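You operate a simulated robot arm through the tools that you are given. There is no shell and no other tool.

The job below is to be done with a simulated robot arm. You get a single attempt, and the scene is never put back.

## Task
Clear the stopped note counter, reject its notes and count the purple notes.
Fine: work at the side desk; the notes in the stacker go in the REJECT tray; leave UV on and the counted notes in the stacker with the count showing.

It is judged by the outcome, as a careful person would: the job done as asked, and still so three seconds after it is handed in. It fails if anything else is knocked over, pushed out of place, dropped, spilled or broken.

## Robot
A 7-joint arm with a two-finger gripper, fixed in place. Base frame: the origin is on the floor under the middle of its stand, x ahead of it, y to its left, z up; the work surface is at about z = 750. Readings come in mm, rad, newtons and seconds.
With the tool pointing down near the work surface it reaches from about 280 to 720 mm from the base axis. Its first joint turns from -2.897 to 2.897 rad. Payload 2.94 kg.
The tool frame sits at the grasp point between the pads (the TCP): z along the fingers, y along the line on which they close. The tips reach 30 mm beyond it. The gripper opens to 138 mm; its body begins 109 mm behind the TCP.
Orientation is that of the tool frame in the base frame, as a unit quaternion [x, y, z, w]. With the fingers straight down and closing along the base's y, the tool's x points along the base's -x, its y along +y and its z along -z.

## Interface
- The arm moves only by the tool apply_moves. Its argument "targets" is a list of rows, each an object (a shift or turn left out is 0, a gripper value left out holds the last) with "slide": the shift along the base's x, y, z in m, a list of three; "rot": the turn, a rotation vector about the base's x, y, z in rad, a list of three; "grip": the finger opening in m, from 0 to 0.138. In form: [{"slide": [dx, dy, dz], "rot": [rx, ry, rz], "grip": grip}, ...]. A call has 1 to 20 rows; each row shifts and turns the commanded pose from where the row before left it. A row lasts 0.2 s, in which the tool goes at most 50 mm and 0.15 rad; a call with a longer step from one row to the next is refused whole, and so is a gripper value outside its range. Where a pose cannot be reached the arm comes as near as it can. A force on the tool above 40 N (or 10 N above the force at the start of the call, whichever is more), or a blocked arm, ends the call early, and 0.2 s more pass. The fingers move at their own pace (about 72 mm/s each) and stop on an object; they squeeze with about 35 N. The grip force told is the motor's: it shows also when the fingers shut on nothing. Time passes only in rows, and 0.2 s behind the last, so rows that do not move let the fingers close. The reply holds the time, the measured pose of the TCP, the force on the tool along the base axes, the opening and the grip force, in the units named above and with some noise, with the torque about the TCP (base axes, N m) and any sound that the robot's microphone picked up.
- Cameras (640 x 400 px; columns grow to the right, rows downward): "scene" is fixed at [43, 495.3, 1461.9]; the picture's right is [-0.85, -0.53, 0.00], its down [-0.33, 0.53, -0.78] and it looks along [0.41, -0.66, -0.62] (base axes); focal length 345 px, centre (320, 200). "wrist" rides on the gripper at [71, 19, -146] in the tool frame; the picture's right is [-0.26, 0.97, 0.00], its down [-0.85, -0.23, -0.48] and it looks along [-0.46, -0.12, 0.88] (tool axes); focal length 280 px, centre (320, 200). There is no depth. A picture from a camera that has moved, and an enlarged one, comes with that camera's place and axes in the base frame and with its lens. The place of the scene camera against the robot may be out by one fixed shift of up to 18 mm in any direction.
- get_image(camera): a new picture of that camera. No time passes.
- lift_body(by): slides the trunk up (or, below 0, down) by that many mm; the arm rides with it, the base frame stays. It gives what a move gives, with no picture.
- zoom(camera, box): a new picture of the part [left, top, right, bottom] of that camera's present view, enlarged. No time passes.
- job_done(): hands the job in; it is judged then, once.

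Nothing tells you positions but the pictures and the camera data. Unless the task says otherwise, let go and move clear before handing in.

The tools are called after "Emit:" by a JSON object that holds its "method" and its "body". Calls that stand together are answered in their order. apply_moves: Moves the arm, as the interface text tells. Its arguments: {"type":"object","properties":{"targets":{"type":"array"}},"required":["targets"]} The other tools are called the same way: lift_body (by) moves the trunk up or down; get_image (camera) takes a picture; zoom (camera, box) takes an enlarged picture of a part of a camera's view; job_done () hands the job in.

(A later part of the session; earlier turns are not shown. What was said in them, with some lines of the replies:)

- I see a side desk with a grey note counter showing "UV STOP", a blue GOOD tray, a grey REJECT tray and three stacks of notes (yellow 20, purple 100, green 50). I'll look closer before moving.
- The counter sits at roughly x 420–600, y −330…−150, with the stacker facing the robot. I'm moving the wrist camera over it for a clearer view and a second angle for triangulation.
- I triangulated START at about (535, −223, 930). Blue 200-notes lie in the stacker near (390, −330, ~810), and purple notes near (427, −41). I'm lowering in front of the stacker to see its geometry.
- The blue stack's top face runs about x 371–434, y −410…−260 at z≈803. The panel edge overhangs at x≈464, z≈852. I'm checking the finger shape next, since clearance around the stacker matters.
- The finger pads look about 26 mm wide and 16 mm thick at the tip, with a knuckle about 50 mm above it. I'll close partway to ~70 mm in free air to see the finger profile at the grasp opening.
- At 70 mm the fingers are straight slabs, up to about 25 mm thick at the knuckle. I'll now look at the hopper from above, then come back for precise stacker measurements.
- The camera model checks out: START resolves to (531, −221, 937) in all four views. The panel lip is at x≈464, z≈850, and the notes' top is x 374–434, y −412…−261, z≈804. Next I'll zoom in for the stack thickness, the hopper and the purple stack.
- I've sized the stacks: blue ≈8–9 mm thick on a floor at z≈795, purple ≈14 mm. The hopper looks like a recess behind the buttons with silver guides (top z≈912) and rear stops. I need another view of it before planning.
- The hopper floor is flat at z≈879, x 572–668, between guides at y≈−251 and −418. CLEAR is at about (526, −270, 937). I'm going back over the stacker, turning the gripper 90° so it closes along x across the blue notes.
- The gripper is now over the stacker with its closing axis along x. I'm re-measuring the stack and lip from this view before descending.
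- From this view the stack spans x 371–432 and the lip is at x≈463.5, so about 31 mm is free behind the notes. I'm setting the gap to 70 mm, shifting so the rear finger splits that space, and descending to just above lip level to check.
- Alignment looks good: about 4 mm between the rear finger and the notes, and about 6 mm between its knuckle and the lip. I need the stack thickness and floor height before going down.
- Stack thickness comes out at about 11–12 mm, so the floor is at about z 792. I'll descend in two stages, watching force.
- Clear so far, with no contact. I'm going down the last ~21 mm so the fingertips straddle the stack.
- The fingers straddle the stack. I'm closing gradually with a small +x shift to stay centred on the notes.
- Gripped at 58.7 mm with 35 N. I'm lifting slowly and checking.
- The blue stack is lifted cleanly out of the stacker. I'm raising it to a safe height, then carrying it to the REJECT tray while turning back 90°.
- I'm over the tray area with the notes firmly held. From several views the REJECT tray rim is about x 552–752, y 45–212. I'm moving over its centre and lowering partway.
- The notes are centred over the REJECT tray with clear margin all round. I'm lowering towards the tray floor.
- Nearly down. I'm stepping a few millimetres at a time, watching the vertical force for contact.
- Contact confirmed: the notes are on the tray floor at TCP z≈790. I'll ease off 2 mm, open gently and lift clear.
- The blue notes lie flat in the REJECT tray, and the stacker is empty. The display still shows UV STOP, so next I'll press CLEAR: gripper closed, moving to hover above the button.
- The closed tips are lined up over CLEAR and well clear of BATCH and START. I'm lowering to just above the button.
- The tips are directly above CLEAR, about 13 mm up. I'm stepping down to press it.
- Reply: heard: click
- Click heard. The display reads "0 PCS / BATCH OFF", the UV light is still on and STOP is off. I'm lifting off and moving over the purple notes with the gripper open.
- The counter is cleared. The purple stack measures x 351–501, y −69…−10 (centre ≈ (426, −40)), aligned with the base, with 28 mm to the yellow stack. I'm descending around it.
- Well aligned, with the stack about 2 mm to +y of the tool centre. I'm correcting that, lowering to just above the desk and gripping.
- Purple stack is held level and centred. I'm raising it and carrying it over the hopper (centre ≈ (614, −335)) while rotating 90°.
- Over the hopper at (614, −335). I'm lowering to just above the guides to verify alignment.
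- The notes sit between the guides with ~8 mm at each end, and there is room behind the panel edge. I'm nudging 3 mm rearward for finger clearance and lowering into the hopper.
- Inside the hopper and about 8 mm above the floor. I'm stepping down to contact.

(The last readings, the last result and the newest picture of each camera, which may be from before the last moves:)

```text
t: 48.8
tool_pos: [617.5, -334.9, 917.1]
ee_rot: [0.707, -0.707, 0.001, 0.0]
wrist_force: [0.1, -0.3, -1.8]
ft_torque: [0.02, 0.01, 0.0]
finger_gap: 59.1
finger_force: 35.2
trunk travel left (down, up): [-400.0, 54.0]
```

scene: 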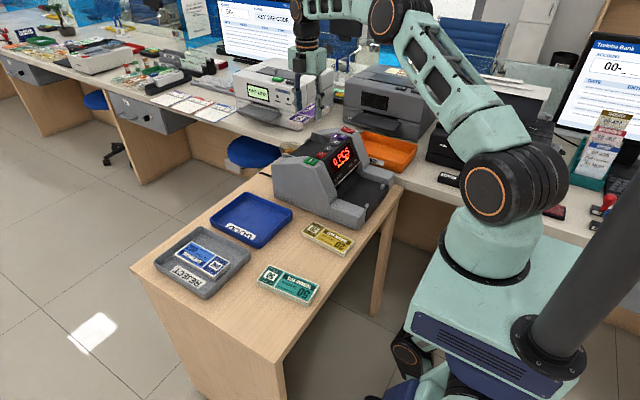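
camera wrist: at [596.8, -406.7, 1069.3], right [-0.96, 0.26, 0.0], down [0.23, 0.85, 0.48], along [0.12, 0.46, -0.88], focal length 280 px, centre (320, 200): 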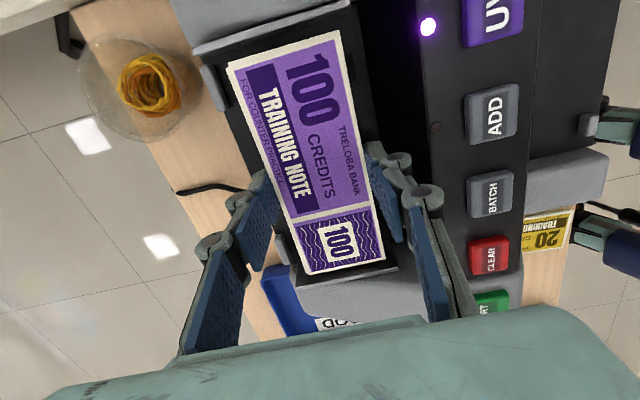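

Emit:
{"method": "apply_moves", "body": {"targets": [{"slide": [0, 0, -0.002]}, {"slide": [0, 0, 0]}]}}

Emit:
{"method": "apply_moves", "body": {"targets": [{"slide": [0, 0, -0.0015]}, {"slide": [0, 0, 0]}]}}

Emit:
{"method": "zoom", "body": {"camera": "scene", "box": [270, 110, 350, 170]}}

```text
t: 49.4
tool_pos: [617.9, -334.7, 914.6]
ee_rot: [-0.707, 0.707, 0.0, 0.0]
wrist_force: [0.8, 0.1, -0.2]
ft_torque: [0.01, -0.02, 0.0]
finger_gap: 58.9
finger_force: 35.0
trunk travel left (down, up): [-400.0, 54.0]
```

```text
t: 50.0
tool_pos: [616.6, -334.6, 913.6]
ee_rot: [-0.707, 0.708, 0.0, 0.0]
wrist_force: [0.7, 0.4, -1.1]
ft_torque: [0.03, 0.03, -0.03]
finger_gap: 59.0
finger_force: 34.8
trunk travel left (down, up): [-400.0, 54.0]
```

```text
6.67 times, centred on (310, 140) of scene
camera zoom: at [43.0, 495.3, 1461.9], right [-0.85, -0.53, 0.0], down [-0.33, 0.53, -0.78], along [0.41, -0.66, -0.62], focal length 2301 px, centre (387, 600)
```

zoom: 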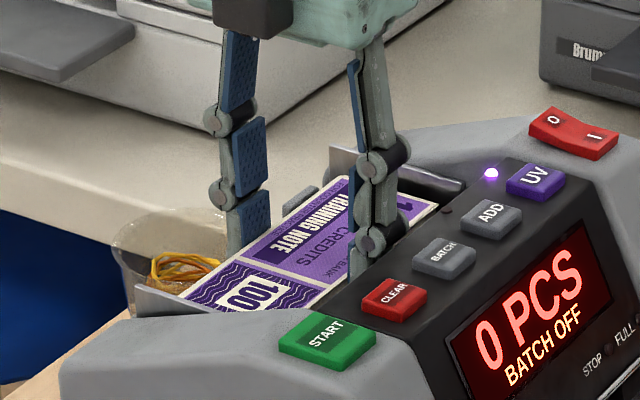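

Emit:
{"method": "apply_moves", "body": {"targets": [{"slide": [0, 0, -0.0015]}, {"slide": [0, 0, 0]}]}}

Emit:
{"method": "apply_moves", "body": {"targets": [{"slide": [0, 0, -0.0015]}, {"slide": [0, 0, 0]}]}}

```text
t: 50.6
tool_pos: [616.8, -333.1, 912.5]
ee_rot: [0.707, -0.707, 0.0, 0.0]
wrist_force: [-1.0, 0.1, -1.2]
ft_torque: [0.01, -0.01, 0.02]
finger_gap: 59.1
finger_force: 34.9
trunk travel left (down, up): [-400.0, 54.0]
```

```text
t: 51.2
tool_pos: [616.2, -334.7, 909.7]
ee_rot: [-0.707, 0.707, 0.0, 0.0]
wrist_force: [0.1, -0.5, -1.2]
ft_torque: [-0.03, 0.0, -0.01]
finger_gap: 58.8
finger_force: 34.7
trunk travel left (down, up): [-400.0, 54.0]
```

Emit:
{"method": "apply_moves", "body": {"targets": [{"slide": [0, 0, -0.0015]}, {"slide": [0, 0, 0]}]}}

Emit:
{"method": "get_image", "body": {"camera": "wrist"}}

Emit:
{"method": "zoom", "body": {"camera": "wrist", "box": [190, 0, 430, 150]}}

Emit:
{"method": "zoom", "body": {"camera": "scene", "box": [280, 120, 340, 165]}}

```text
t: 51.8
tool_pos: [616.3, -334.6, 908.9]
ee_rot: [-0.707, 0.707, 0.0, 0.0]
wrist_force: [-0.1, 0.4, 2.2]
ft_torque: [0.3, 0.1, 0.0]
finger_gap: 59.0
finger_force: 35.0
trunk travel left (down, up): [-400.0, 54.0]
```

```text
taken
camera wrist: at [597.3, -406.4, 1055.5], right [-0.96, 0.26, 0.0], down [0.23, 0.85, 0.48], along [0.13, 0.46, -0.88], focal length 280 px, centre (320, 200)
```

wrist: 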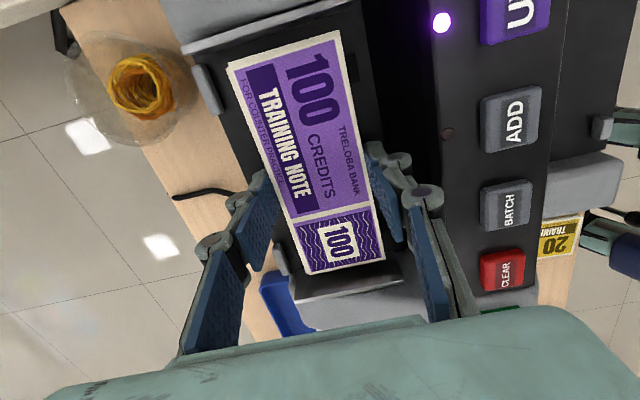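

```text
2.67 times, centred on (310, 75) of wrist
camera zoom: at [597.3, -406.4, 1055.5], right [-0.96, 0.26, 0.0], down [0.23, 0.85, 0.48], along [0.13, 0.46, -0.88], focal length 748 px, centre (347, 533)
```

zoom: 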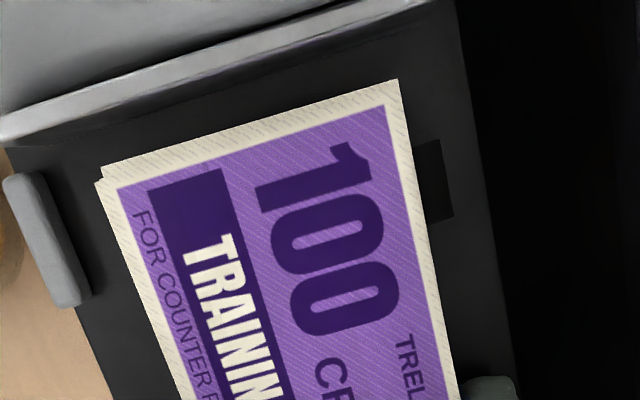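

```text
8.89 times, centred on (310, 142) of scene
camera zoom: at [43.0, 495.3, 1461.9], right [-0.85, -0.53, 0.0], down [-0.33, 0.53, -0.78], along [0.41, -0.66, -0.62], focal length 3068 px, centre (409, 711)
```

zoom: 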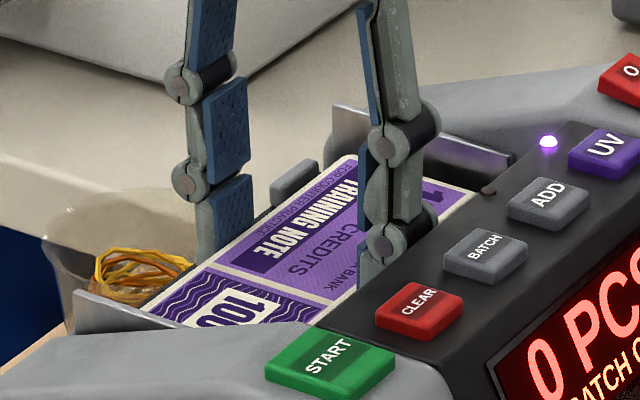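

Contact at TCP z≈909: the notes are on the hopper floor. I'm releasing with a small opening and lifting straight out.

Emit:
{"method": "apply_moves", "body": {"targets": [{"grip": 0.062}, {"grip": 0.066}, {"slide": [0, 0, 0]}]}}

Emit:
{"method": "get_image", "body": {"camera": "wrist"}}

Emit:
{"method": "zoom", "body": {"camera": "scene", "box": [280, 120, 340, 165]}}

```text
t: 52.6
tool_pos: [617.4, -334.7, 908.7]
ee_rot: [0.708, -0.707, 0.0, 0.001]
wrist_force: [0.5, 0.6, 0.5]
ft_torque: [-0.03, -0.02, 0.01]
finger_gap: 66.0
finger_force: 0.0
trunk travel left (down, up): [-400.0, 54.0]
```

```text
taken
camera wrist: at [597.3, -406.6, 1055.0], right [-0.96, 0.26, 0.0], down [0.23, 0.85, 0.48], along [0.12, 0.46, -0.88], focal length 280 px, centre (320, 200)
```

wrist: 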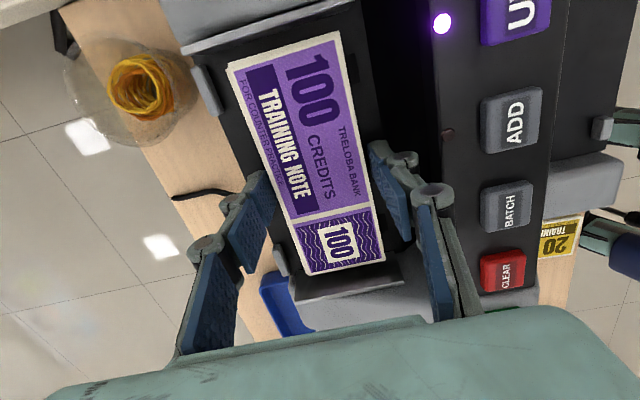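

```text
8.89 times, centred on (310, 142) of scene
camera zoom: at [43.0, 495.3, 1461.9], right [-0.85, -0.53, 0.0], down [-0.33, 0.53, -0.78], along [0.41, -0.66, -0.62], focal length 3068 px, centre (409, 711)
```

zoom: 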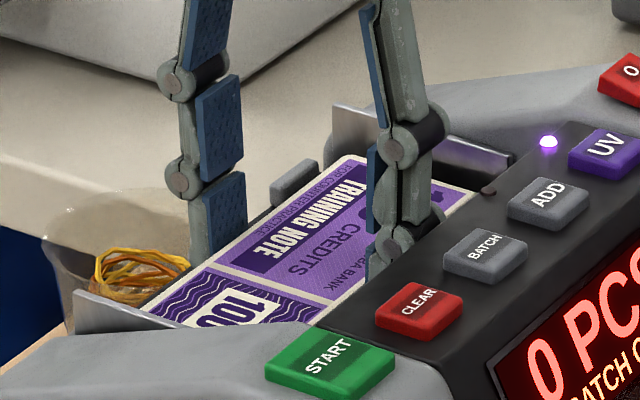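

Released; the notes stay put. I'm lifting straight up.

Emit:
{"method": "apply_moves", "body": {"targets": [{"slide": [0.001, 0, 0.008]}, {"slide": [0, 0, 0.012]}, {"slide": [0, 0, 0.02]}, {"slide": [0, 0, 0.035]}, {"slide": [0, 0, 0.045]}, {"slide": [0, 0, 0]}]}}

Emit:
{"method": "get_image", "body": {"camera": "wrist"}}

Emit:
{"method": "zoom", "body": {"camera": "scene", "box": [260, 110, 380, 190]}}

```text
t: 54.0
tool_pos: [617.5, -334.4, 1027.6]
ee_rot: [-0.707, 0.708, 0.0, -0.001]
wrist_force: [0.0, -0.7, 0.6]
ft_torque: [-0.05, -0.02, 0.0]
finger_gap: 66.0
finger_force: 0.1
trunk travel left (down, up): [-400.0, 54.0]
```

```text
taken
camera wrist: at [599.3, -407.1, 1173.1], right [-0.96, 0.26, 0.0], down [0.23, 0.85, 0.48], along [0.12, 0.46, -0.88], focal length 280 px, centre (320, 200)
```

wrist: 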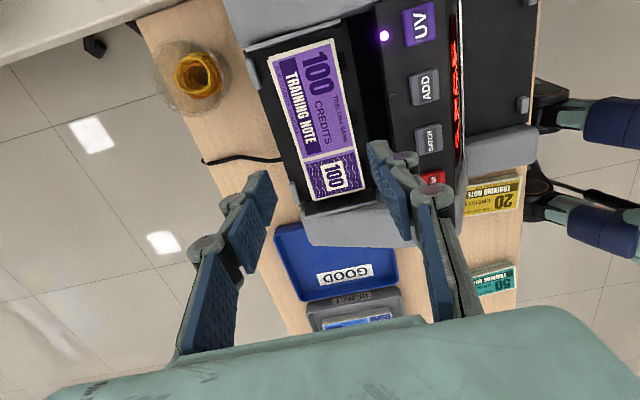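

```text
5.00 times, centred on (320, 150) of scene
camera zoom: at [43.0, 495.3, 1461.9], right [-0.85, -0.53, 0.0], down [-0.33, 0.53, -0.78], along [0.41, -0.66, -0.62], focal length 1726 px, centre (320, 450)
```

zoom: 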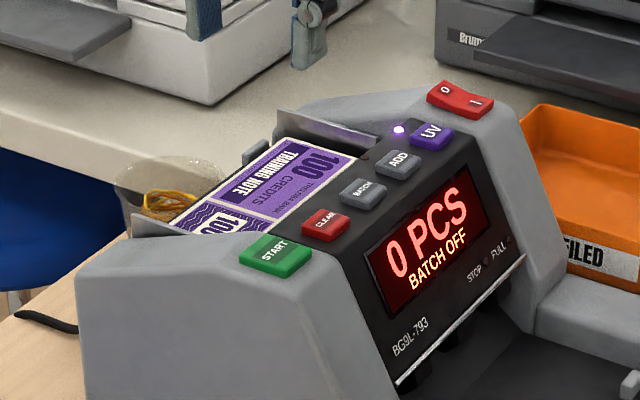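

Purple notes sit flat in the hopper, and the display still reads 0 PCS with UV on. Next I press START: closing the gripper and hovering over it.

Emit:
{"method": "apply_moves", "body": {"targets": [{"slide": [-0.022, 0.0285, 0], "grip": 0.0}, {"slide": [-0.022, 0.0285, 0]}, {"slide": [-0.022, 0.0285, 0]}, {"slide": [-0.022, 0.0285, 0]}, {"slide": [0, 0, -0.02]}, {"slide": [0, 0, -0.02]}, {"slide": [0, 0, 0]}]}}

Emit:
{"method": "get_image", "body": {"camera": "wrist"}}

Emit:
{"method": "zoom", "body": {"camera": "wrist", "box": [220, 80, 440, 220]}}

Emit:
{"method": "zoom", "body": {"camera": "scene", "box": [275, 115, 355, 175]}}

```text
t: 55.6
tool_pos: [528.8, -219.2, 987.7]
ee_rot: [0.707, -0.707, 0.0, 0.0]
wrist_force: [0.7, 0.1, -0.5]
ft_torque: [-0.03, -0.02, 0.02]
finger_gap: 0.1
finger_force: 28.8
trunk travel left (down, up): [-400.0, 54.0]
```

```text
taken
camera wrist: at [509.3, -292.1, 1133.8], right [-0.96, 0.26, 0.0], down [0.23, 0.85, 0.48], along [0.13, 0.46, -0.88], focal length 280 px, centre (320, 200)
```

wrist: 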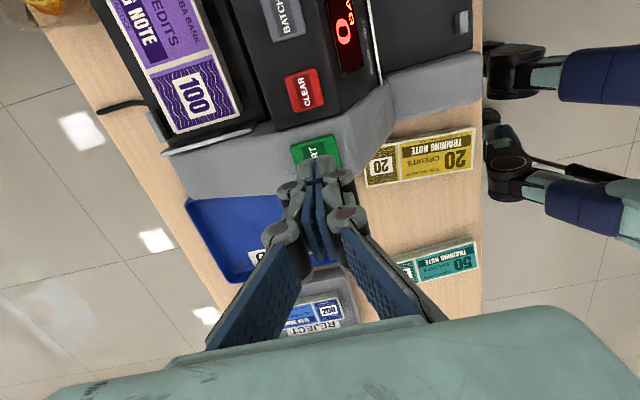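

```text
2.86 times, centred on (330, 150) of wrist
camera zoom: at [509.3, -292.1, 1133.8], right [-0.96, 0.26, 0.0], down [0.23, 0.85, 0.48], along [0.13, 0.46, -0.88], focal length 801 px, centre (291, 343)
```

zoom: 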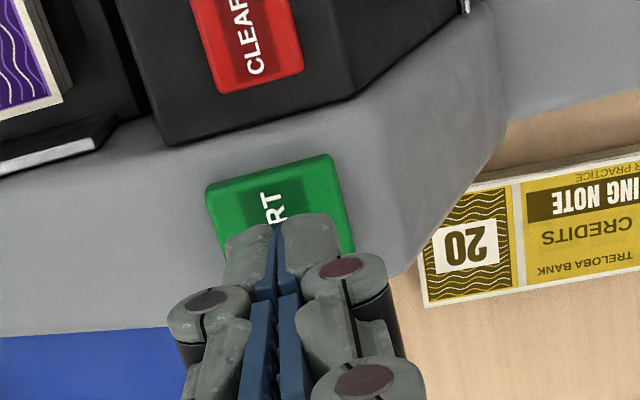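

```text
6.67 times, centred on (315, 145) of scene
camera zoom: at [43.0, 495.3, 1461.9], right [-0.85, -0.53, 0.0], down [-0.33, 0.53, -0.78], along [0.41, -0.66, -0.62], focal length 2301 px, centre (353, 567)
```

zoom: 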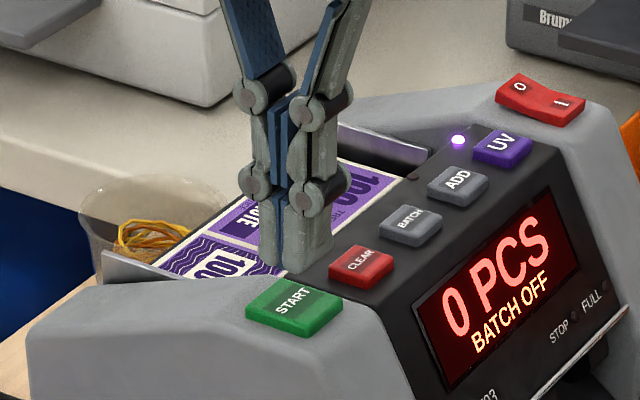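

The tips are centred over START, about 20 mm above it. I'm lowering and pressing in small steps.

Emit:
{"method": "apply_moves", "body": {"targets": [{"slide": [0, -0.002, -0.01]}, {"slide": [0, 0, -0.008]}, {"slide": [0, 0, -0.003]}, {"slide": [0, 0, 0]}]}}

Emit:
{"method": "zoom", "body": {"camera": "scene", "box": [275, 115, 355, 175]}}

```text
t: 56.6
tool_pos: [530.9, -221.9, 966.9]
ee_rot: [-0.707, 0.707, 0.0, 0.001]
wrist_force: [-0.1, -0.3, -0.4]
ft_torque: [-0.03, 0.0, 0.0]
finger_gap: 0.0
finger_force: 29.1
trunk travel left (down, up): [-400.0, 54.0]
```

```text
6.67 times, centred on (315, 145) of scene
camera zoom: at [43.0, 495.3, 1461.9], right [-0.85, -0.53, 0.0], down [-0.33, 0.53, -0.78], along [0.41, -0.66, -0.62], focal length 2301 px, centre (353, 567)
```

zoom: 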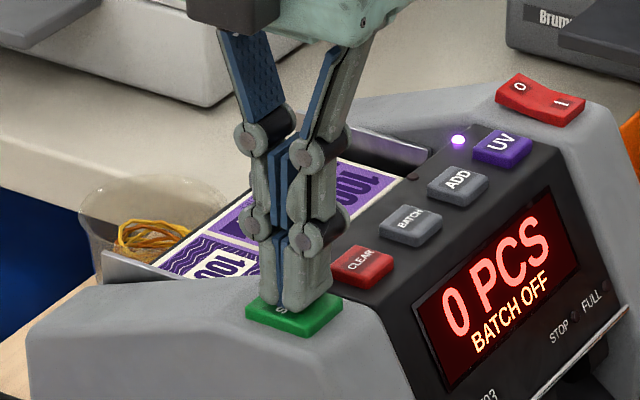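

Emit:
{"method": "apply_moves", "body": {"targets": [{"slide": [0, 0, -0.0015]}, {"slide": [0, 0, -0.0015]}, {"slide": [0, 0, 0]}]}}

Emit:
{"method": "zoom", "body": {"camera": "scene", "box": [275, 115, 355, 175]}}

```text
t: 57.4
tool_pos: [530.7, -221.6, 964.3]
ee_rot: [-0.707, 0.707, 0.001, 0.0]
wrist_force: [1.1, 0.5, 0.5]
ft_torque: [0.0, 0.02, 0.0]
finger_gap: 0.0
finger_force: 28.5
trunk travel left (down, up): [-400.0, 54.0]
```

```text
6.67 times, centred on (315, 145) of scene
camera zoom: at [43.0, 495.3, 1461.9], right [-0.85, -0.53, 0.0], down [-0.33, 0.53, -0.78], along [0.41, -0.66, -0.62], focal length 2301 px, centre (353, 567)
```

zoom: 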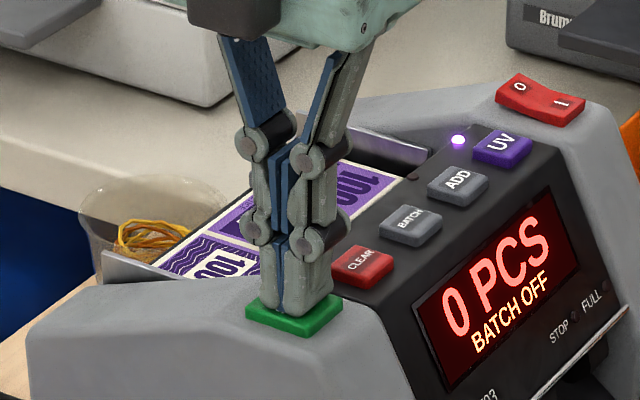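

Emit:
{"method": "apply_moves", "body": {"targets": [{"slide": [0, 0, -0.0015]}, {"slide": [0, 0, 0]}]}}

Emit:
{"method": "apply_moves", "body": {"targets": [{"slide": [0, 0, -0.0015]}, {"slide": [0, 0, 0]}]}}

Emit:
{"method": "zoom", "body": {"camera": "scene", "box": [275, 115, 355, 175]}}

```text
t: 58.0
tool_pos: [530.7, -222.8, 962.2]
ee_rot: [-0.707, 0.707, 0.001, 0.001]
wrist_force: [0.0, -0.8, 0.3]
ft_torque: [0.05, 0.01, 0.01]
finger_gap: 6.3
finger_force: 28.4
trunk travel left (down, up): [-400.0, 54.0]
heard: click
```

```text
t: 58.6
tool_pos: [531.2, -222.3, 962.1]
ee_rot: [0.707, -0.707, 0.0, 0.0]
wrist_force: [0.5, -0.6, 3.3]
ft_torque: [0.01, -0.02, -0.02]
finger_gap: 5.8
finger_force: 28.2
trunk travel left (down, up): [-400.0, 54.0]
```

```text
6.67 times, centred on (315, 145) of scene
camera zoom: at [43.0, 495.3, 1461.9], right [-0.85, -0.53, 0.0], down [-0.33, 0.53, -0.78], along [0.41, -0.66, -0.62], focal length 2301 px, centre (353, 567)
```

zoom: 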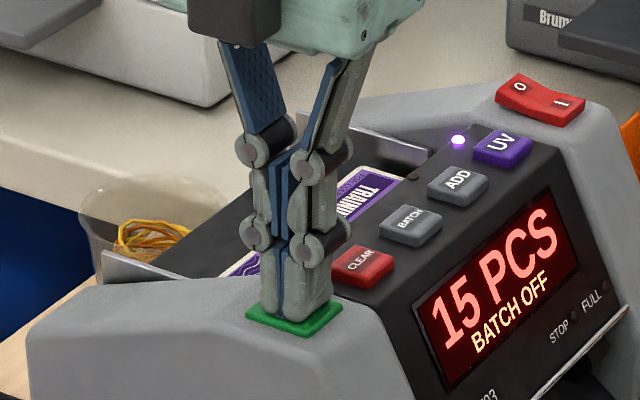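

Click heard and it's counting: 15 PCS so far, with the notes feeding forward. I'm lifting straight off START and waiting.

Emit:
{"method": "apply_moves", "body": {"targets": [{"slide": [0, 0, 0.01]}, {"slide": [0, 0, 0.03]}, {"slide": [0, 0, 0.04]}, {"slide": [0, 0, 0.04]}, {"slide": [0, 0, 0]}]}}

Emit:
{"method": "get_image", "body": {"camera": "scene"}}

Emit:
{"method": "zoom", "body": {"camera": "scene", "box": [260, 110, 410, 210]}}

```text
t: 59.8
tool_pos: [529.3, -219.8, 1082.1]
ee_rot: [0.707, -0.707, 0.0, 0.0]
wrist_force: [-0.5, 0.7, -0.7]
ft_torque: [0.0, 0.02, -0.01]
finger_gap: 0.1
finger_force: 28.4
trunk travel left (down, up): [-400.0, 54.0]
```

```text
taken
```

scene: 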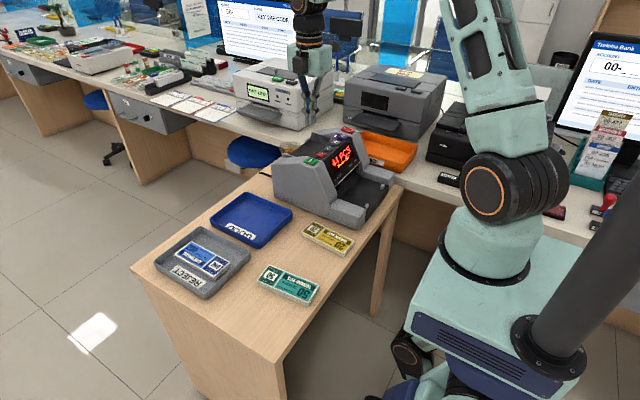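

```text
4.00 times, centred on (335, 160) of scene
camera zoom: at [43.0, 495.3, 1461.9], right [-0.85, -0.53, 0.0], down [-0.33, 0.53, -0.78], along [0.41, -0.66, -0.62], focal length 1380 px, centre (260, 360)
```

zoom: 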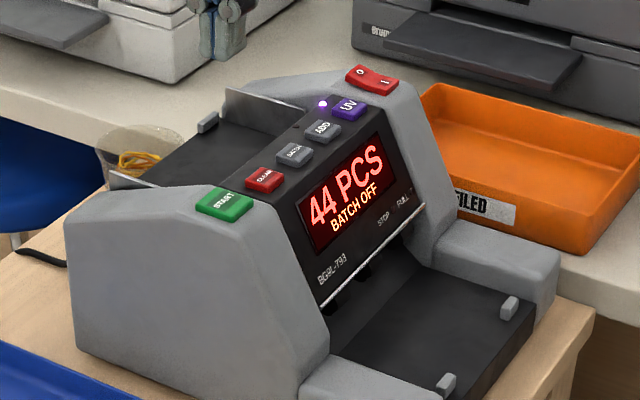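

The count is at 44 and rising, and UV is still on. I'm moving the arm clear while it finishes.

Emit:
{"method": "apply_moves", "body": {"targets": [{"slide": [-0.005, 0.02, 0.015], "rot": [0, 0, -0.13]}, {"slide": [-0.01, 0.02, 0.015], "rot": [0, 0, -0.13]}, {"slide": [-0.01, 0.02, 0.015], "rot": [0, 0, -0.13]}, {"slide": [-0.012, 0.02, 0.013], "rot": [0, 0, -0.13]}, {"slide": [-0.012, 0.02, 0], "rot": [0, 0, -0.13]}, {"slide": [-0.012, 0.02, 0], "rot": [0, 0, -0.13]}, {"slide": [-0.012, 0.02, 0], "rot": [0, 0, -0.13]}, {"slide": [-0.012, 0.02, 0], "rot": [0, 0, -0.13]}, {"slide": [-0.012, 0.01, 0], "rot": [0, 0, -0.13]}, {"slide": [-0.012, 0, 0], "rot": [0, 0, -0.13]}, {"slide": [0, 0, 0], "rot": [0, 0, -0.13]}, {"slide": [0, 0, 0], "rot": [0, 0, -0.1408]}, {"slide": [0, 0, 0], "grip": 0.1}, {"slide": [0, 0, 0]}]}}

Emit:
{"method": "get_image", "body": {"camera": "scene"}}

Emit:
{"method": "zoom", "body": {"camera": "scene", "box": [260, 110, 410, 210]}}

Emit:
{"method": "get_image", "body": {"camera": "wrist"}}

```text
t: 62.8
tool_pos: [421.2, -51.5, 1139.5]
ee_rot: [0.001, 1.0, 0.001, 0.001]
wrist_force: [-0.3, 0.5, -0.3]
ft_torque: [0.01, 0.02, 0.02]
finger_gap: 84.4
finger_force: 0.1
trunk travel left (down, up): [-400.0, 54.0]
```

```text
taken
```

scene: 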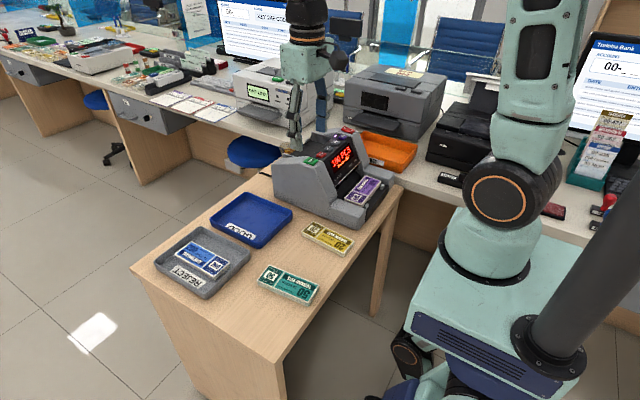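

```text
4.00 times, centred on (335, 160) of scene
camera zoom: at [43.0, 495.3, 1461.9], right [-0.85, -0.53, 0.0], down [-0.33, 0.53, -0.78], along [0.41, -0.66, -0.62], focal length 1380 px, centre (260, 360)
```

zoom: 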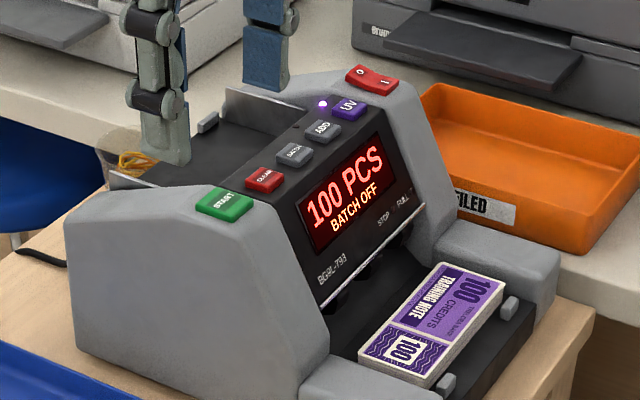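

```text
taken
camera wrist: at [350.2, -34.1, 1286.0], right [0.26, 0.96, 0.0], down [0.85, -0.23, 0.48], along [0.46, -0.13, -0.88], focal length 280 px, centre (320, 200)
```

wrist: 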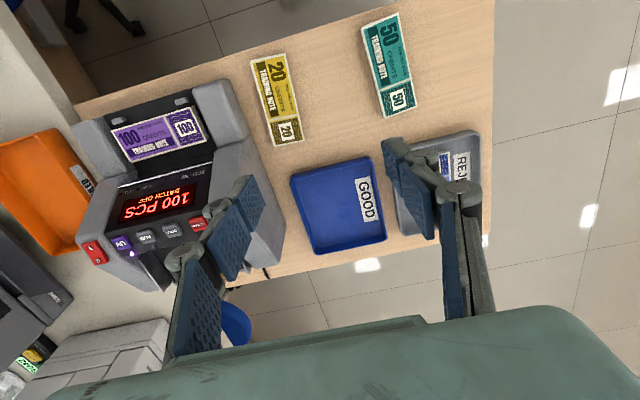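

The display shows 100 PCS, the purple notes are in the stacker, UV is lit and STOP is off. I'll wait a few seconds to confirm it's stable and check everything once more.

Emit:
{"method": "apply_moves", "body": {"targets": [{"slide": [0, 0, 0], "grip": 0.138}, {"slide": [0, 0, 0]}, {"slide": [0, 0, 0]}, {"slide": [0, 0, 0]}, {"slide": [0, 0, 0]}, {"slide": [0, 0, 0]}, {"slide": [0, 0, 0]}, {"slide": [0, 0, 0]}, {"slide": [0, 0, 0]}, {"slide": [0, 0, 0]}, {"slide": [0, 0, 0]}, {"slide": [0, 0, 0]}]}}

Emit:
{"method": "zoom", "body": {"camera": "scene", "box": [260, 110, 410, 210]}}

Emit:
{"method": "zoom", "body": {"camera": "scene", "box": [130, 180, 370, 330]}}

Emit:
{"method": "zoom", "body": {"camera": "wrist", "box": [60, 70, 300, 300]}}

```text
t: 65.4
tool_pos: [421.5, -51.3, 1139.6]
ee_rot: [0.0, 1.0, -0.001, 0.001]
wrist_force: [0.3, 0.0, 0.3]
ft_torque: [-0.01, 0.01, -0.02]
finger_gap: 138.0
finger_force: 0.1
trunk travel left (down, up): [-400.0, 54.0]
```

```text
4.00 times, centred on (335, 160) of scene
camera zoom: at [43.0, 495.3, 1461.9], right [-0.85, -0.53, 0.0], down [-0.33, 0.53, -0.78], along [0.41, -0.66, -0.62], focal length 1380 px, centre (260, 360)
```

zoom: 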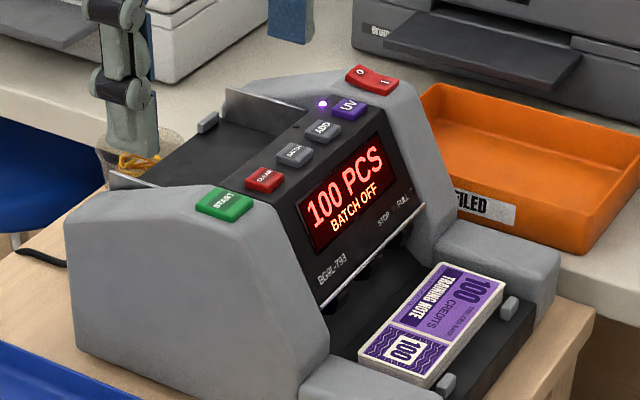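

```text
2.67 times, centred on (250, 255) of scene
camera zoom: at [43.0, 495.3, 1461.9], right [-0.85, -0.53, 0.0], down [-0.33, 0.53, -0.78], along [0.41, -0.66, -0.62], focal length 920 px, centre (507, 53)
```

zoom: 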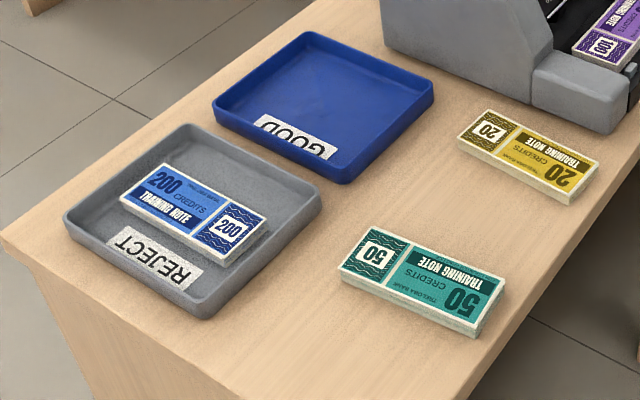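

```text
1.74 times, centred on (180, 185) of wrist
camera zoom: at [350.2, -34.2, 1286.0], right [0.26, 0.96, 0.0], down [0.85, -0.23, 0.48], along [0.46, -0.12, -0.88], focal length 488 px, centre (564, 226)
```

zoom: 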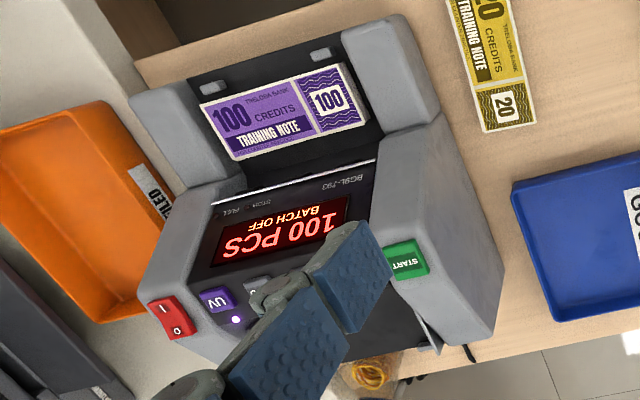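

Everything is as asked. The blue notes are in the REJECT tray, the purple notes are in the stacker with "100 PCS" showing steadily, UV is on, nothing else has moved and the arm is clear. I'm handing the job in.

Emit:
{"method": "job_done", "body": {}}

```text
The job is handed in.
```

The counter is cleared, and the purple notes are counted: the display shows 100 PCS.

- **Rejected notes:** the blue 200 notes from the stacker are lying flat in the REJECT tray.
- **Counter:** I pressed CLEAR once, and "UV STOP" went to "0 PCS". After loading the purple notes in the hopper I pressed START once.
- **Final state:** the counted purple notes are in the stacker and UV is still on. The count held steady for the few seconds I watched before handing in.
- **Everything else:** the yellow and green notes, both trays and the jar behind the counter look undisturbed. The arm is open and clear of the desk.
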